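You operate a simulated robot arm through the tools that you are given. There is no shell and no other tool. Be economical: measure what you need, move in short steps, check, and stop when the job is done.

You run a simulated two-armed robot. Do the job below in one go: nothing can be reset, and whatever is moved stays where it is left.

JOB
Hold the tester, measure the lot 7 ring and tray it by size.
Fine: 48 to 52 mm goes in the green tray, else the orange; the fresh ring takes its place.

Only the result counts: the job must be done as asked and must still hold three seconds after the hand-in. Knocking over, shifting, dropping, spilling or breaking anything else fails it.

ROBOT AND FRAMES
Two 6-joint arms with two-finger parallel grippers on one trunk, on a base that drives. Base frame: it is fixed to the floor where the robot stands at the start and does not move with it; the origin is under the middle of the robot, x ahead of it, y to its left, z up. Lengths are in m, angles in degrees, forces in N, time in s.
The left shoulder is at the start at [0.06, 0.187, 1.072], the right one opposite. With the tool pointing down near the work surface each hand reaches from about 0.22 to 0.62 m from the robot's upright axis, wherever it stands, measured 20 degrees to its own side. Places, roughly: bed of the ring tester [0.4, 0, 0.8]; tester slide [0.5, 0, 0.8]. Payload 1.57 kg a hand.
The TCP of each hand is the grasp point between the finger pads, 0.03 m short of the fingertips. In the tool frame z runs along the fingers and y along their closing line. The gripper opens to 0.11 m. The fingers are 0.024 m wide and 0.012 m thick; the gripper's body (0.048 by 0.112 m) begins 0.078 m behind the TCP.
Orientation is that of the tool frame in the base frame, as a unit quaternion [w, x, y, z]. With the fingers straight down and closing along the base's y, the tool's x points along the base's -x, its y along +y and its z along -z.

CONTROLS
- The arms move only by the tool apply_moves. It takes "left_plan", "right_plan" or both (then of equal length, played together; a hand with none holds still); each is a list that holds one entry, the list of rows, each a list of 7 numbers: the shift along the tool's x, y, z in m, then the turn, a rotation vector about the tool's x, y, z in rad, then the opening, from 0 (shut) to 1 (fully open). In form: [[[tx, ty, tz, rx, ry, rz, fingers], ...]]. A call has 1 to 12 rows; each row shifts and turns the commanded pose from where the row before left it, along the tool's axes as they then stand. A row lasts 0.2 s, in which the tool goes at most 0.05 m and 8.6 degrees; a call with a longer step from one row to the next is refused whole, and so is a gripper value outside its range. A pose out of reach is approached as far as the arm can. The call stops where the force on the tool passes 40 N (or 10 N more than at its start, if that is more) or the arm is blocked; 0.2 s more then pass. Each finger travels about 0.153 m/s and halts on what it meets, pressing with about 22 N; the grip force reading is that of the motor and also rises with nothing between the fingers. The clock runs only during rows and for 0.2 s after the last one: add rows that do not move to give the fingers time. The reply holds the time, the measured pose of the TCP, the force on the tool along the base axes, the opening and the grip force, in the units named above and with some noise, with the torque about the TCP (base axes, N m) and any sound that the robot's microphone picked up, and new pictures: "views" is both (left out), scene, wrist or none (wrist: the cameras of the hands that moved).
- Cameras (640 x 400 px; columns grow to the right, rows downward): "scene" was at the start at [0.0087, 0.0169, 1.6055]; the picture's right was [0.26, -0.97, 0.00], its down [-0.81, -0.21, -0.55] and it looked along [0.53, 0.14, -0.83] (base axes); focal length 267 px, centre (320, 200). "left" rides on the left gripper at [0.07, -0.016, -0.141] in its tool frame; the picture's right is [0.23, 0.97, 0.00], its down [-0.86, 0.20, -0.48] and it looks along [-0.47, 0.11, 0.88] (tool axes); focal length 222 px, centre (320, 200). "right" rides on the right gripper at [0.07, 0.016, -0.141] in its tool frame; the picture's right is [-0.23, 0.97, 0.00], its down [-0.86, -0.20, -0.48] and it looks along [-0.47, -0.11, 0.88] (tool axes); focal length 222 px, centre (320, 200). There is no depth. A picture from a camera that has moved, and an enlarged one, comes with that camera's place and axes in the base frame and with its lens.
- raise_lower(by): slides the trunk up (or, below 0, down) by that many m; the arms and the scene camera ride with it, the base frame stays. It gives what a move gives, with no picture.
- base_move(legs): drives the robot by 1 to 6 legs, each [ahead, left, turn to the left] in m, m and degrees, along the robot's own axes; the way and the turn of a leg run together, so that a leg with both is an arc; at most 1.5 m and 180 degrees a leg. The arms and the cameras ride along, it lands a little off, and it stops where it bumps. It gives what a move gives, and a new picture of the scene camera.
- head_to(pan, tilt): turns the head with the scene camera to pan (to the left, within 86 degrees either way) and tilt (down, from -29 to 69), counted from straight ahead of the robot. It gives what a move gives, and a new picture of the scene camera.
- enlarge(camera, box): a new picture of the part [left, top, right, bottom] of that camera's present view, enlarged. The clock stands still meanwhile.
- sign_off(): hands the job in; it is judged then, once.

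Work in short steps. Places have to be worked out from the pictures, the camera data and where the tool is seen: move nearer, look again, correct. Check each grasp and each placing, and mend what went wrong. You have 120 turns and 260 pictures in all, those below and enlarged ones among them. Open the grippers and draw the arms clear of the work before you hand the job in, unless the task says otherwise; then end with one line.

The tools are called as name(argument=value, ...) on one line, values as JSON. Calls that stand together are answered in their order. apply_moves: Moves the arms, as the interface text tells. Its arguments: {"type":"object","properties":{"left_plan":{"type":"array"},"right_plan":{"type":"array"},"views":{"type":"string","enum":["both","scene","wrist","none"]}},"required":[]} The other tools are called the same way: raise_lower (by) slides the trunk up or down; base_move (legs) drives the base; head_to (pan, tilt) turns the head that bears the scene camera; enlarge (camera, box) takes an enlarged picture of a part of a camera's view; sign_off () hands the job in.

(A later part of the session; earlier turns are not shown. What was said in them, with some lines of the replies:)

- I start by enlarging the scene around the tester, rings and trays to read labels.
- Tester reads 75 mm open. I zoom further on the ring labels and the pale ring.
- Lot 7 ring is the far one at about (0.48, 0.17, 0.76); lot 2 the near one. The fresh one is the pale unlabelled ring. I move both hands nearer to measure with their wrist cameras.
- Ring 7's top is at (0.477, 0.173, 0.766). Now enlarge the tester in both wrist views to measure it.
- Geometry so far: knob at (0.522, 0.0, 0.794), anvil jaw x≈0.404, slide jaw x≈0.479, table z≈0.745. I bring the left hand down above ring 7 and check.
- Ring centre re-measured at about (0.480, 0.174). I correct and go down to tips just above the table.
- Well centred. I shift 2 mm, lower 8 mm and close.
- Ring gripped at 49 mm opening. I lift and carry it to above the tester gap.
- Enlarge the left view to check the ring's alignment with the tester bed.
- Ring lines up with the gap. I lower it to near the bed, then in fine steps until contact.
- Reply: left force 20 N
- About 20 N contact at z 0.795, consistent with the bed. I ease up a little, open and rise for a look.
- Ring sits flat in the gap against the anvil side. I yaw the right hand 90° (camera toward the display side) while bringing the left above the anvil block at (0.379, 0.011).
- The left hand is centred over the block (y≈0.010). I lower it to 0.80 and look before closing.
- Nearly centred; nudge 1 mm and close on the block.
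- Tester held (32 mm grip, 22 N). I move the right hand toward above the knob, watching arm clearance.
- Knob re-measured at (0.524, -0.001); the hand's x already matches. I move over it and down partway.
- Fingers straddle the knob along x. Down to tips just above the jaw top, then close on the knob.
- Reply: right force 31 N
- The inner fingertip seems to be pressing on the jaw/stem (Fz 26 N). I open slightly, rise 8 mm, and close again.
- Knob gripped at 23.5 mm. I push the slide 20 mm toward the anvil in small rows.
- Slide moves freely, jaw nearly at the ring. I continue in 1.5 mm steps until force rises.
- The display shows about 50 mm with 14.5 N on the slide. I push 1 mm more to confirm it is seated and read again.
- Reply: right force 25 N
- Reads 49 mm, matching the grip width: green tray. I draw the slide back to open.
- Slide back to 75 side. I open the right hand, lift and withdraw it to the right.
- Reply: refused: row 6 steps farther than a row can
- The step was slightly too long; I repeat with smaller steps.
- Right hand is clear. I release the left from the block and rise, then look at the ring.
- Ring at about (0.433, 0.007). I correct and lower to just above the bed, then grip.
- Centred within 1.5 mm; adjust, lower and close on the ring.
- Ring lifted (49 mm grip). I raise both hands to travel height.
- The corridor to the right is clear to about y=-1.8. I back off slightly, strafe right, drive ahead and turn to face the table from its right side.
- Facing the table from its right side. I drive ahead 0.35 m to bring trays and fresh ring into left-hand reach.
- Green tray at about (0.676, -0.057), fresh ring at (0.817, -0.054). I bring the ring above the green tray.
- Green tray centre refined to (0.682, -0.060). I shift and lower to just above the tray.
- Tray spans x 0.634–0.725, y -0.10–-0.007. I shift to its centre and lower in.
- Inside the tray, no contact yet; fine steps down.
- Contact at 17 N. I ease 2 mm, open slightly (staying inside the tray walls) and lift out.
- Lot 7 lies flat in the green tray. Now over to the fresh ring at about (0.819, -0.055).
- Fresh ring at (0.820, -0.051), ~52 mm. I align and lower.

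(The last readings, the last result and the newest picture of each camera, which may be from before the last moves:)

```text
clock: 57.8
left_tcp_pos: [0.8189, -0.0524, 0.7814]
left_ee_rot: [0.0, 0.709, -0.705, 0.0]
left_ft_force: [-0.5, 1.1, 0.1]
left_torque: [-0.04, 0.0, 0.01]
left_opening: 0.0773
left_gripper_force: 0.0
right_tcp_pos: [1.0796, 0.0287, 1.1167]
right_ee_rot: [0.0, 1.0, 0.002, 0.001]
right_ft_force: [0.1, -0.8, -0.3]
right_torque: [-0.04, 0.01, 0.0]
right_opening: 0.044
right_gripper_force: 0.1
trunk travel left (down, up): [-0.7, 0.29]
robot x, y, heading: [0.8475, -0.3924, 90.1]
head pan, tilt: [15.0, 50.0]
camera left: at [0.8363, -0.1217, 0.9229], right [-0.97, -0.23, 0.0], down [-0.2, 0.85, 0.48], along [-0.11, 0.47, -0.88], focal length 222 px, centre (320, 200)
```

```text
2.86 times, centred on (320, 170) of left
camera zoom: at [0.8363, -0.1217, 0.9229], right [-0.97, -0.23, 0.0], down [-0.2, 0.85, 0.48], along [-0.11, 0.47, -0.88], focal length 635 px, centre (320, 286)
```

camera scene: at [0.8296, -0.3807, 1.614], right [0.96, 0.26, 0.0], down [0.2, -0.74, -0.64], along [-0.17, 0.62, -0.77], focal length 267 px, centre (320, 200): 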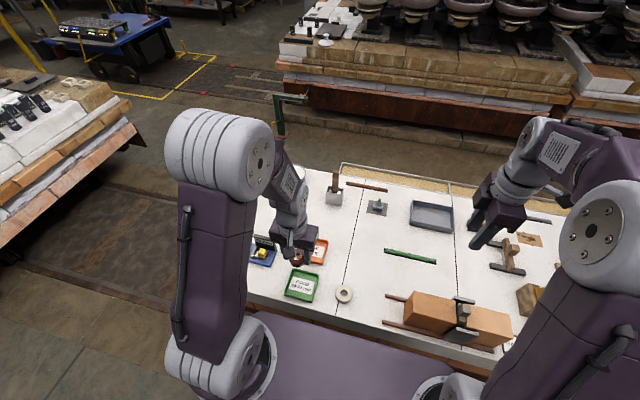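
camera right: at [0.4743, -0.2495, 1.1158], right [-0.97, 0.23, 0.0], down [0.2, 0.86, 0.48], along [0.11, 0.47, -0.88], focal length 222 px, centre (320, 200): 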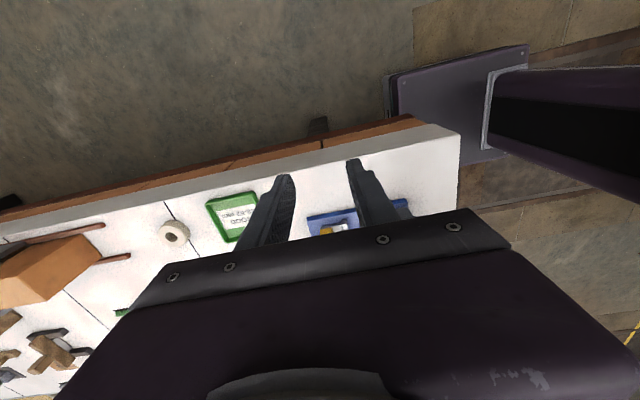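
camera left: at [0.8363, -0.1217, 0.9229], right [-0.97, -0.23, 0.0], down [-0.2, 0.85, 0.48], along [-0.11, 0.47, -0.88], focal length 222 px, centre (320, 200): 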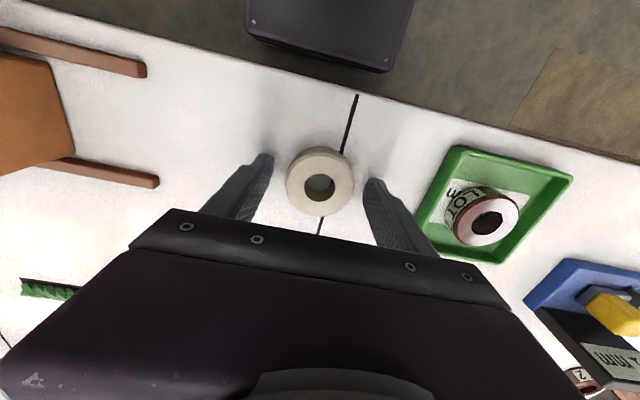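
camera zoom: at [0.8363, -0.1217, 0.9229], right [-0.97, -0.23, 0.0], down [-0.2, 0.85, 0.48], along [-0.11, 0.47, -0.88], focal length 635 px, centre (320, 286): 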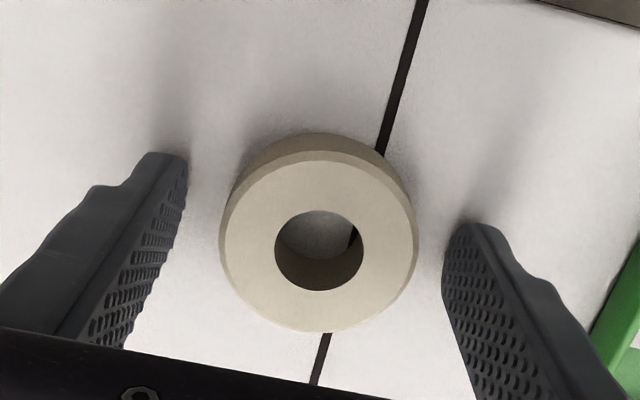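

Well centred. I close gradually and watch the opening and force.

apply_moves(left_plan=[[[0, 0, 0, 0, 0, 0, 0.55], [0, 0, 0, 0, 0, 0, 0.5], [0, 0, 0, 0, 0, 0, 0.46], [0, 0, 0, 0, 0, 0, 0.44], [0, 0, 0, 0, 0, 0, 0.43]]], views="wrist")

```text
clock: 59.0
left_tcp_pos: [0.8197, -0.0521, 0.7808]
left_ee_rot: [-0.001, 0.708, -0.706, 0.0]
left_ft_force: [-0.2, -0.3, -0.3]
left_torque: [-0.05, 0.04, -0.02]
left_opening: 0.0529
left_gripper_force: 22.4
right_tcp_pos: [1.0794, 0.0287, 1.1173]
right_ee_rot: [0.0, 1.0, 0.002, 0.0]
right_ft_force: [0.4, 0.1, -0.2]
right_torque: [0.01, -0.02, 0.0]
right_opening: 0.0441
right_gripper_force: 0.1
trunk travel left (down, up): [-0.7, 0.29]
robot x, y, heading: [0.8512, -0.3952, 90.1]
head pan, tilt: [15.0, 50.0]
camera left: at [0.8363, -0.1216, 0.9232], right [-0.97, -0.23, 0.0], down [-0.2, 0.85, 0.48], along [-0.11, 0.47, -0.88], focal length 222 px, centre (320, 200)
```

left: 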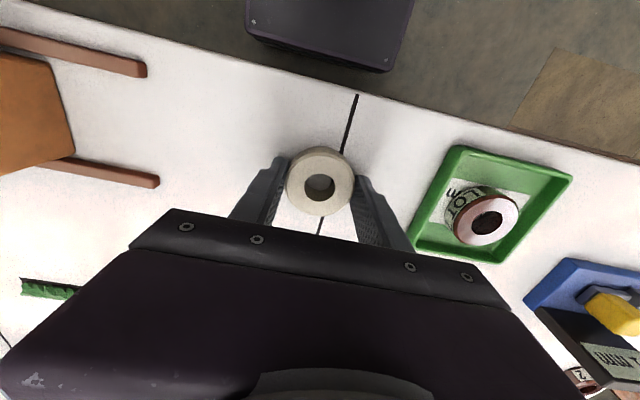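

Gripped at 53 mm. I lift to travel height and shift the hand left.

apply_moves(left_plan=[[[0, 0, -0.02, 0, 0, 0, 0.43], [0, 0, -0.045, 0, 0, 0, 0.43], [0, 0, -0.045, 0, 0, 0, 0.43], [0, 0, -0.045, 0, 0, 0, 0.43], [0, 0, -0.045, 0, 0, 0, 0.43], [0, 0, -0.045, 0, 0, 0, 0.43], [-0.02, 0.025, -0.035, 0, 0, 0, 0.43], [-0.02, 0.035, -0.025, 0, 0, 0, 0.43], [-0.02, 0.04, 0, 0, 0, 0, 0.43], [-0.02, 0.04, 0, 0, 0, 0, 0.43], [0, 0, 0, 0, 0, 0, 0.43]]], views="both")

```text
clock: 61.4
left_tcp_pos: [0.6757, 0.0317, 1.092]
left_ee_rot: [0.0, 0.708, -0.706, 0.0]
left_ft_force: [-0.2, 0.3, -0.6]
left_torque: [0.03, 0.01, 0.04]
left_opening: 0.0528
left_gripper_force: 21.7
right_tcp_pos: [1.0784, 0.0277, 1.1169]
right_ee_rot: [0.0, 1.0, 0.002, 0.001]
right_ft_force: [0.2, 0.1, -0.1]
right_torque: [0.03, 0.0, 0.01]
right_opening: 0.0442
right_gripper_force: 0.1
trunk travel left (down, up): [-0.7, 0.29]
robot x, y, heading: [0.8505, -0.3928, 90.5]
head pan, tilt: [15.0, 50.0]
camera scene: at [0.8303, -0.3812, 1.614], right [0.96, 0.26, 0.0], down [0.2, -0.74, -0.64], along [-0.17, 0.62, -0.77], focal length 267 px, centre (320, 200)
camera left: at [0.6937, -0.038, 1.2346], right [-0.97, -0.23, 0.0], down [-0.2, 0.85, 0.48], along [-0.11, 0.47, -0.88], focal length 222 px, centre (320, 200)
```

scene: 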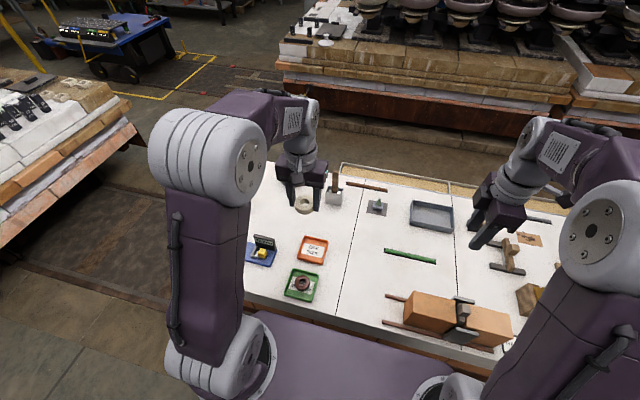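
left: 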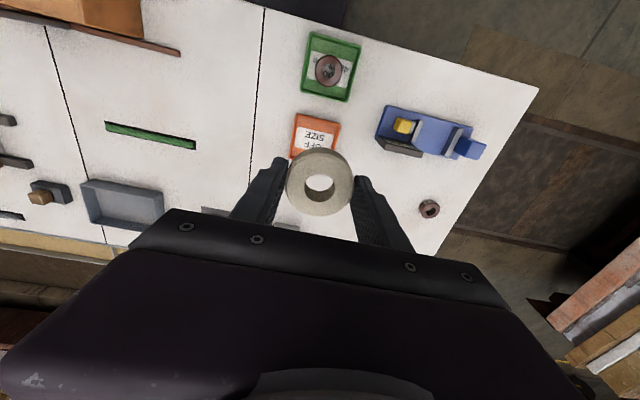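

Placing from this side seems in reach if I strafe left ~0.185 m (lot 7's spot is (0.478, 0.173)).

base_move(legs=[[0, 0.185, 0]])

```text
clock: 63.0
left_tcp_pos: [0.4936, 0.0299, 1.0933]
left_ee_rot: [0.001, 0.709, -0.705, -0.001]
left_ft_force: [-0.1, 0.0, -0.9]
left_torque: [0.0, 0.02, 0.0]
left_opening: 0.0532
left_gripper_force: 22.2
right_tcp_pos: [0.8972, 0.0283, 1.1166]
right_ee_rot: [0.0, 1.0, 0.002, -0.001]
right_ft_force: [1.2, -0.3, 1.1]
right_torque: [0.0, -0.02, -0.01]
right_opening: 0.0441
right_gripper_force: 0.1
trunk travel left (down, up): [-0.7, 0.29]
robot x, y, heading: [0.6641, -0.3931, 90.4]
head pan, tilt: [15.0, 50.0]
camera scene: at [0.6479, -0.3811, 1.614], right [0.96, 0.26, 0.0], down [0.2, -0.74, -0.64], along [-0.17, 0.62, -0.77], focal length 267 px, centre (320, 200)
```

scene: 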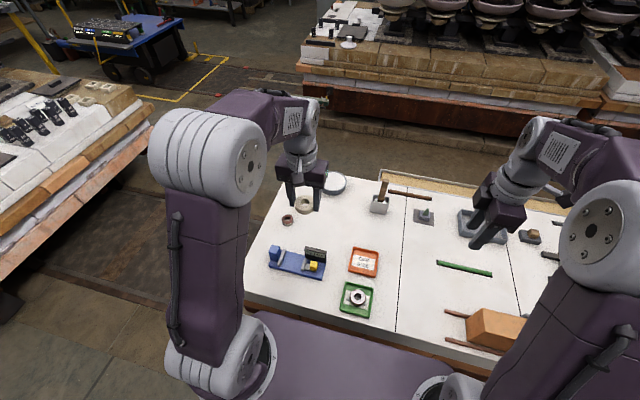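

I bring the fresh ring over (0.4785, 0.173) at z 0.92 and check against the lot 2 ring.

apply_moves(left_plan=[[[-0.03, 0.003, 0.02, 0, 0, 0, 0.43], [-0.03, 0.003, 0.03, 0, 0, 0, 0.43], [-0.03, 0.003, 0.035, 0, 0, 0, 0.43], [-0.03, 0.003, 0.035, 0, 0, 0, 0.43], [-0.023, 0.003, 0.035, 0, 0, 0, 0.43], [0, 0, 0.02, 0, 0, 0, 0.43], [0, 0, 0, 0, 0, 0, 0.43]]])

```text
clock: 64.6
left_tcp_pos: [0.4742, 0.1737, 0.9191]
left_ee_rot: [0.0, 0.709, -0.705, 0.0]
left_ft_force: [-0.5, 0.4, 0.2]
left_torque: [0.03, 0.01, 0.04]
left_opening: 0.0529
left_gripper_force: 22.4
right_tcp_pos: [0.8954, 0.0278, 1.1161]
right_ee_rot: [0.0, 1.0, 0.003, 0.0]
right_ft_force: [0.1, 0.3, -0.1]
right_torque: [-0.03, 0.0, 0.04]
right_opening: 0.044
right_gripper_force: 0.0
trunk travel left (down, up): [-0.7, 0.29]
robot x, y, heading: [0.6647, -0.3945, 90.3]
head pan, tilt: [15.0, 50.0]
camera scene: at [0.6464, -0.381, 1.614], right [0.96, 0.26, 0.0], down [0.2, -0.74, -0.64], along [-0.17, 0.62, -0.77], focal length 267 px, centre (320, 200)
camera left: at [0.4923, 0.1044, 1.0613], right [-0.97, -0.23, 0.0], down [-0.2, 0.85, 0.48], along [-0.11, 0.47, -0.88], focal length 222 px, centre (320, 200)
```

scene: 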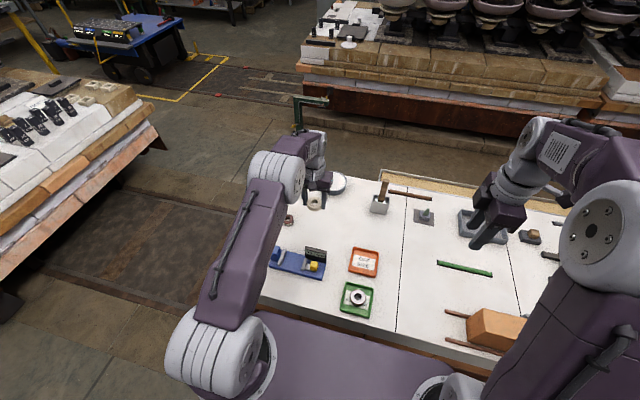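
left: 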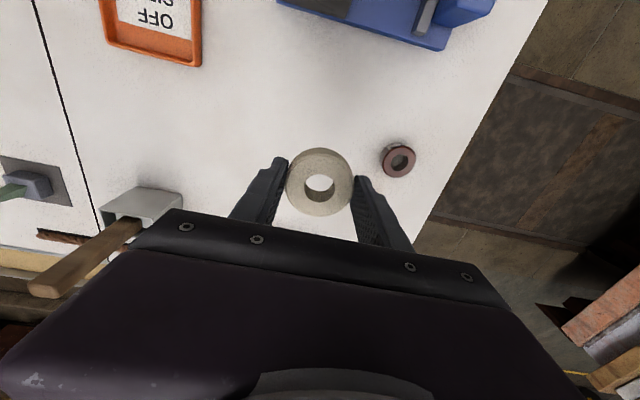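

Lot 2 measures at (0.363, 0.177), frame consistent. I correct x by 4 mm and lower toward the table.

apply_moves(left_plan=[[[0, -0.004, 0.035, 0, 0, 0, 0.43], [0, 0, 0.04, 0, 0, 0, 0.43], [0, 0, 0.035, 0, 0, 0, 0.43], [0, 0, 0.015, 0, 0, 0, 0.43], [0, 0, 0.006, 0, 0, 0, 0.43], [0, 0, 0, 0, 0, 0, 0.43]]], views="wrist")

```text
clock: 66.0
left_tcp_pos: [0.4776, 0.1738, 0.7863]
left_ee_rot: [0.0, 0.709, -0.705, 0.001]
left_ft_force: [0.3, -0.5, -1.1]
left_torque: [0.01, -0.04, 0.02]
left_opening: 0.053
left_gripper_force: 22.0
right_tcp_pos: [0.895, 0.0271, 1.1172]
right_ee_rot: [0.0, 1.0, 0.002, 0.0]
right_ft_force: [-0.1, -0.8, 0.8]
right_torque: [0.02, -0.01, 0.0]
right_opening: 0.0437
right_gripper_force: 0.0
trunk travel left (down, up): [-0.7, 0.29]
robot x, y, heading: [0.6663, -0.397, 90.3]
head pan, tilt: [15.0, 50.0]
camera left: at [0.4954, 0.1033, 0.9282], right [-0.97, -0.23, 0.0], down [-0.2, 0.85, 0.48], along [-0.11, 0.47, -0.88], focal length 222 px, centre (320, 200)
```

left: 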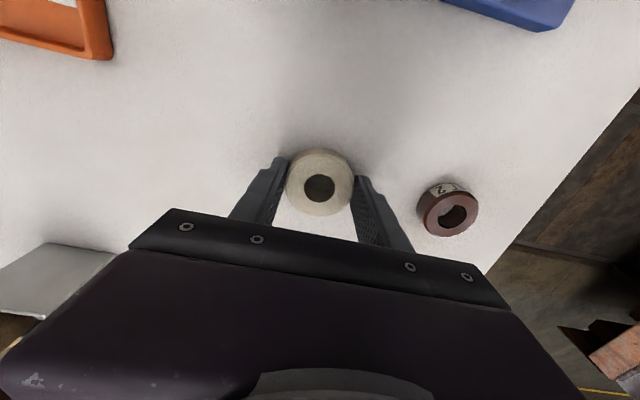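

A few mm to go; fine steps down until contact.

apply_moves(left_plan=[[[0, 0, 0.002, 0, 0, 0, 0.43], [0, 0, 0.002, 0, 0, 0, 0.43], [0, 0, 0.001, 0, 0, 0, 0.43]]], views="none")

```text
clock: 66.8
left_tcp_pos: [0.4801, 0.173, 0.7812]
left_ee_rot: [0.0, 0.709, -0.705, 0.0]
left_ft_force: [-0.4, 0.8, 1.1]
left_torque: [0.04, 0.03, 0.06]
left_opening: 0.053
left_gripper_force: 21.8
right_tcp_pos: [0.896, 0.0281, 1.118]
right_ee_rot: [0.001, 1.0, 0.002, -0.001]
right_ft_force: [0.8, -0.6, -0.5]
right_torque: [0.03, -0.01, 0.03]
right_opening: 0.044
right_gripper_force: 0.0
trunk travel left (down, up): [-0.7, 0.29]
robot x, y, heading: [0.6674, -0.3922, 90.1]
head pan, tilt: [15.0, 50.0]
```

At the height it was picked from; one more millimetre, then open gently, lift and check.

apply_moves(left_plan=[[[0, 0, 0.001, 0, 0, 0, 0.43], [0, 0, 0, 0, 0, 0, 0.52], [0, 0, 0, 0, 0, 0, 0.65], [0, 0, 0, 0, 0, 0, 0.7], [0, 0, -0.03, 0, 0, 0, 0.7], [0, 0, -0.045, 0, 0, 0, 0.7], [0, 0, -0.045, 0, 0, 0, 0.7], [0, 0, -0.045, 0, 0, 0, 0.7], [0, 0, -0.045, 0, 0, 0, 0.8], [0, 0, -0.045, 0, 0, 0, 1]]])

enlarge(camera="left", box=[200, 0, 500, 200])

```text
clock: 69.0
left_tcp_pos: [0.4828, 0.1733, 1.0397]
left_ee_rot: [0.0, 0.709, -0.705, 0.0]
left_ft_force: [0.4, -1.3, -0.1]
left_torque: [0.03, -0.02, -0.01]
left_opening: 0.1098
left_gripper_force: 0.0
right_tcp_pos: [0.8952, 0.0285, 1.1176]
right_ee_rot: [0.0, 1.0, 0.002, -0.001]
right_ft_force: [-1.3, 0.1, -0.4]
right_torque: [0.02, 0.01, -0.03]
right_opening: 0.0442
right_gripper_force: 0.0
trunk travel left (down, up): [-0.7, 0.29]
robot x, y, heading: [0.667, -0.3963, 90.3]
head pan, tilt: [15.0, 50.0]
camera scene: at [0.6465, -0.3821, 1.6139], right [0.96, 0.26, 0.0], down [0.2, -0.74, -0.64], along [-0.17, 0.62, -0.77], focal length 267 px, centre (320, 200)
camera left: at [0.5008, 0.1041, 1.1809], right [-0.97, -0.23, 0.0], down [-0.2, 0.85, 0.48], along [-0.11, 0.47, -0.88], focal length 222 px, centre (320, 200)
```

scene: 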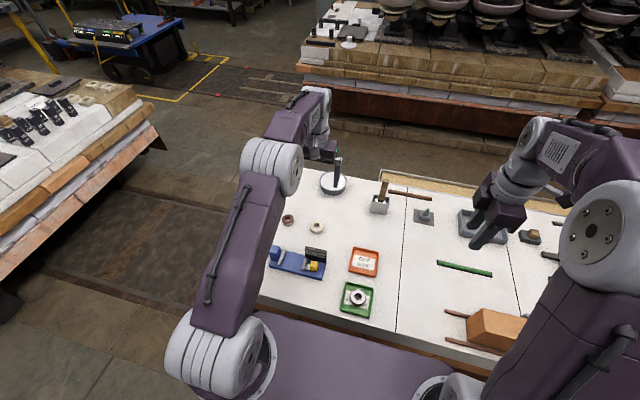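
left: 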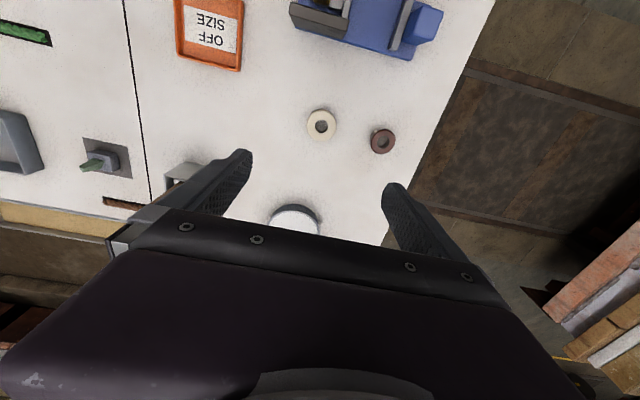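

```text
2.00 times, centred on (350, 100) of left
camera zoom: at [0.5008, 0.1041, 1.1809], right [-0.97, -0.23, 0.0], down [-0.2, 0.85, 0.48], along [-0.11, 0.47, -0.88], focal length 444 px, centre (260, 400)
```

zoom: 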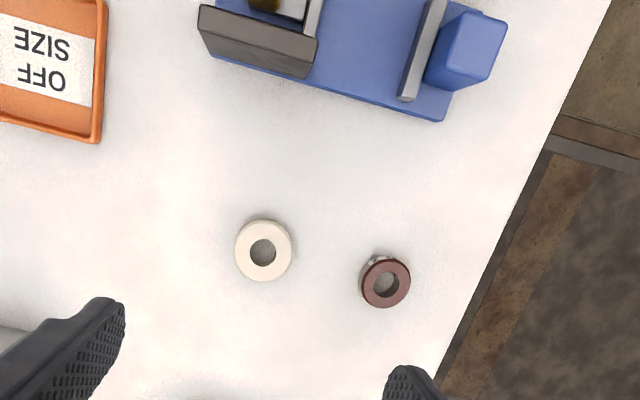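

Fresh ring stands at (0.481, 0.176), lot 7 in the green tray, all else undisturbed. I raise the hands and back the robot away from the table.

apply_moves(left_plan=[[[0.02, 0, -0.03, 0, 0, 0, 1], [0.03, 0, -0.03, 0, 0, 0, 1], [0.03, 0, 0, 0, 0, 0, 1]]], right_plan=[[[0, 0, -0.01, 0, 0, 0, 0.6], [0, 0, 0, 0, 0, 0, 0.8], [0, 0, 0, 0, 0, 0, 1]]], views="none")

base_move(legs=[[-0.4, 0, 0]])

enlarge(camera="scene", box=[220, 110, 420, 270])

```text
clock: 69.8
left_tcp_pos: [0.4827, 0.0949, 1.0964]
left_ee_rot: [-0.001, 0.709, -0.705, 0.0]
left_ft_force: [0.0, -0.5, -0.6]
left_torque: [0.03, 0.02, 0.01]
left_opening: 0.1102
left_gripper_force: 0.1
right_tcp_pos: [0.8952, 0.0284, 1.1276]
right_ee_rot: [0.0, 1.0, 0.003, 0.0]
right_ft_force: [0.7, 0.1, -0.2]
right_torque: [0.0, 0.0, 0.02]
right_opening: 0.1099
right_gripper_force: 0.1
trunk travel left (down, up): [-0.7, 0.29]
robot x, y, heading: [0.6665, -0.3937, 90.5]
head pan, tilt: [15.0, 50.0]
```

```text
clock: 72.3
left_tcp_pos: [0.4831, -0.3073, 1.0962]
left_ee_rot: [0.0, 0.711, -0.703, 0.001]
left_ft_force: [0.3, 0.3, -0.1]
left_torque: [0.03, 0.02, -0.01]
left_opening: 0.11
left_gripper_force: 0.1
right_tcp_pos: [0.8969, -0.3718, 1.1267]
right_ee_rot: [0.0, 1.0, 0.005, 0.001]
right_ft_force: [-0.3, -0.4, 1.4]
right_torque: [0.03, 0.04, 0.02]
right_opening: 0.1102
right_gripper_force: 0.1
trunk travel left (down, up): [-0.7, 0.29]
robot x, y, heading: [0.6726, -0.7981, 90.5]
head pan, tilt: [15.0, 50.0]
camera scene: at [0.6492, -0.7833, 1.6139], right [0.96, 0.27, 0.0], down [0.21, -0.74, -0.64], along [-0.17, 0.62, -0.77], focal length 267 px, centre (320, 200)
```

scene: 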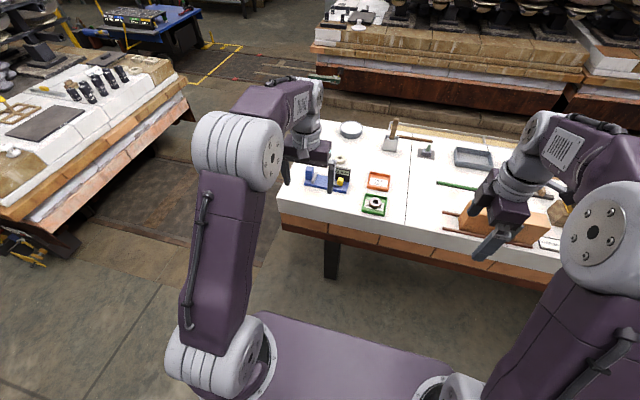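

```text
2.50 times, centred on (320, 190) of scene
camera zoom: at [0.6492, -0.7833, 1.6139], right [0.96, 0.27, 0.0], down [0.21, -0.74, -0.64], along [-0.17, 0.62, -0.77], focal length 668 px, centre (320, 225)
```

zoom: 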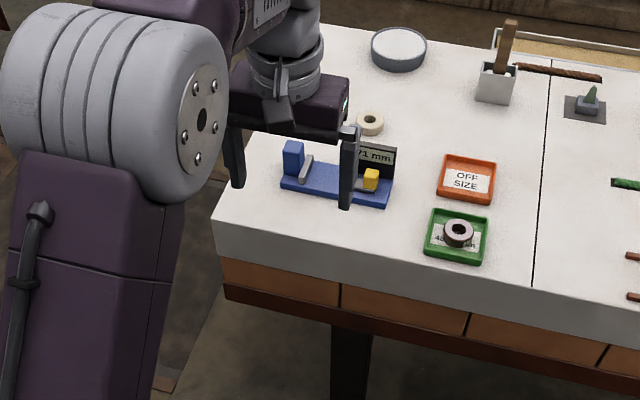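

Everything is in place, both grippers are open and clear of the work; I hand the job in.

sign_off()

```text
The job is handed in.
```

The lot 7 ring measured 49 mm with the tester held, so it is in the green tray. The fresh ring stands where lot 7 lay on the table, which is how I read "takes its place".
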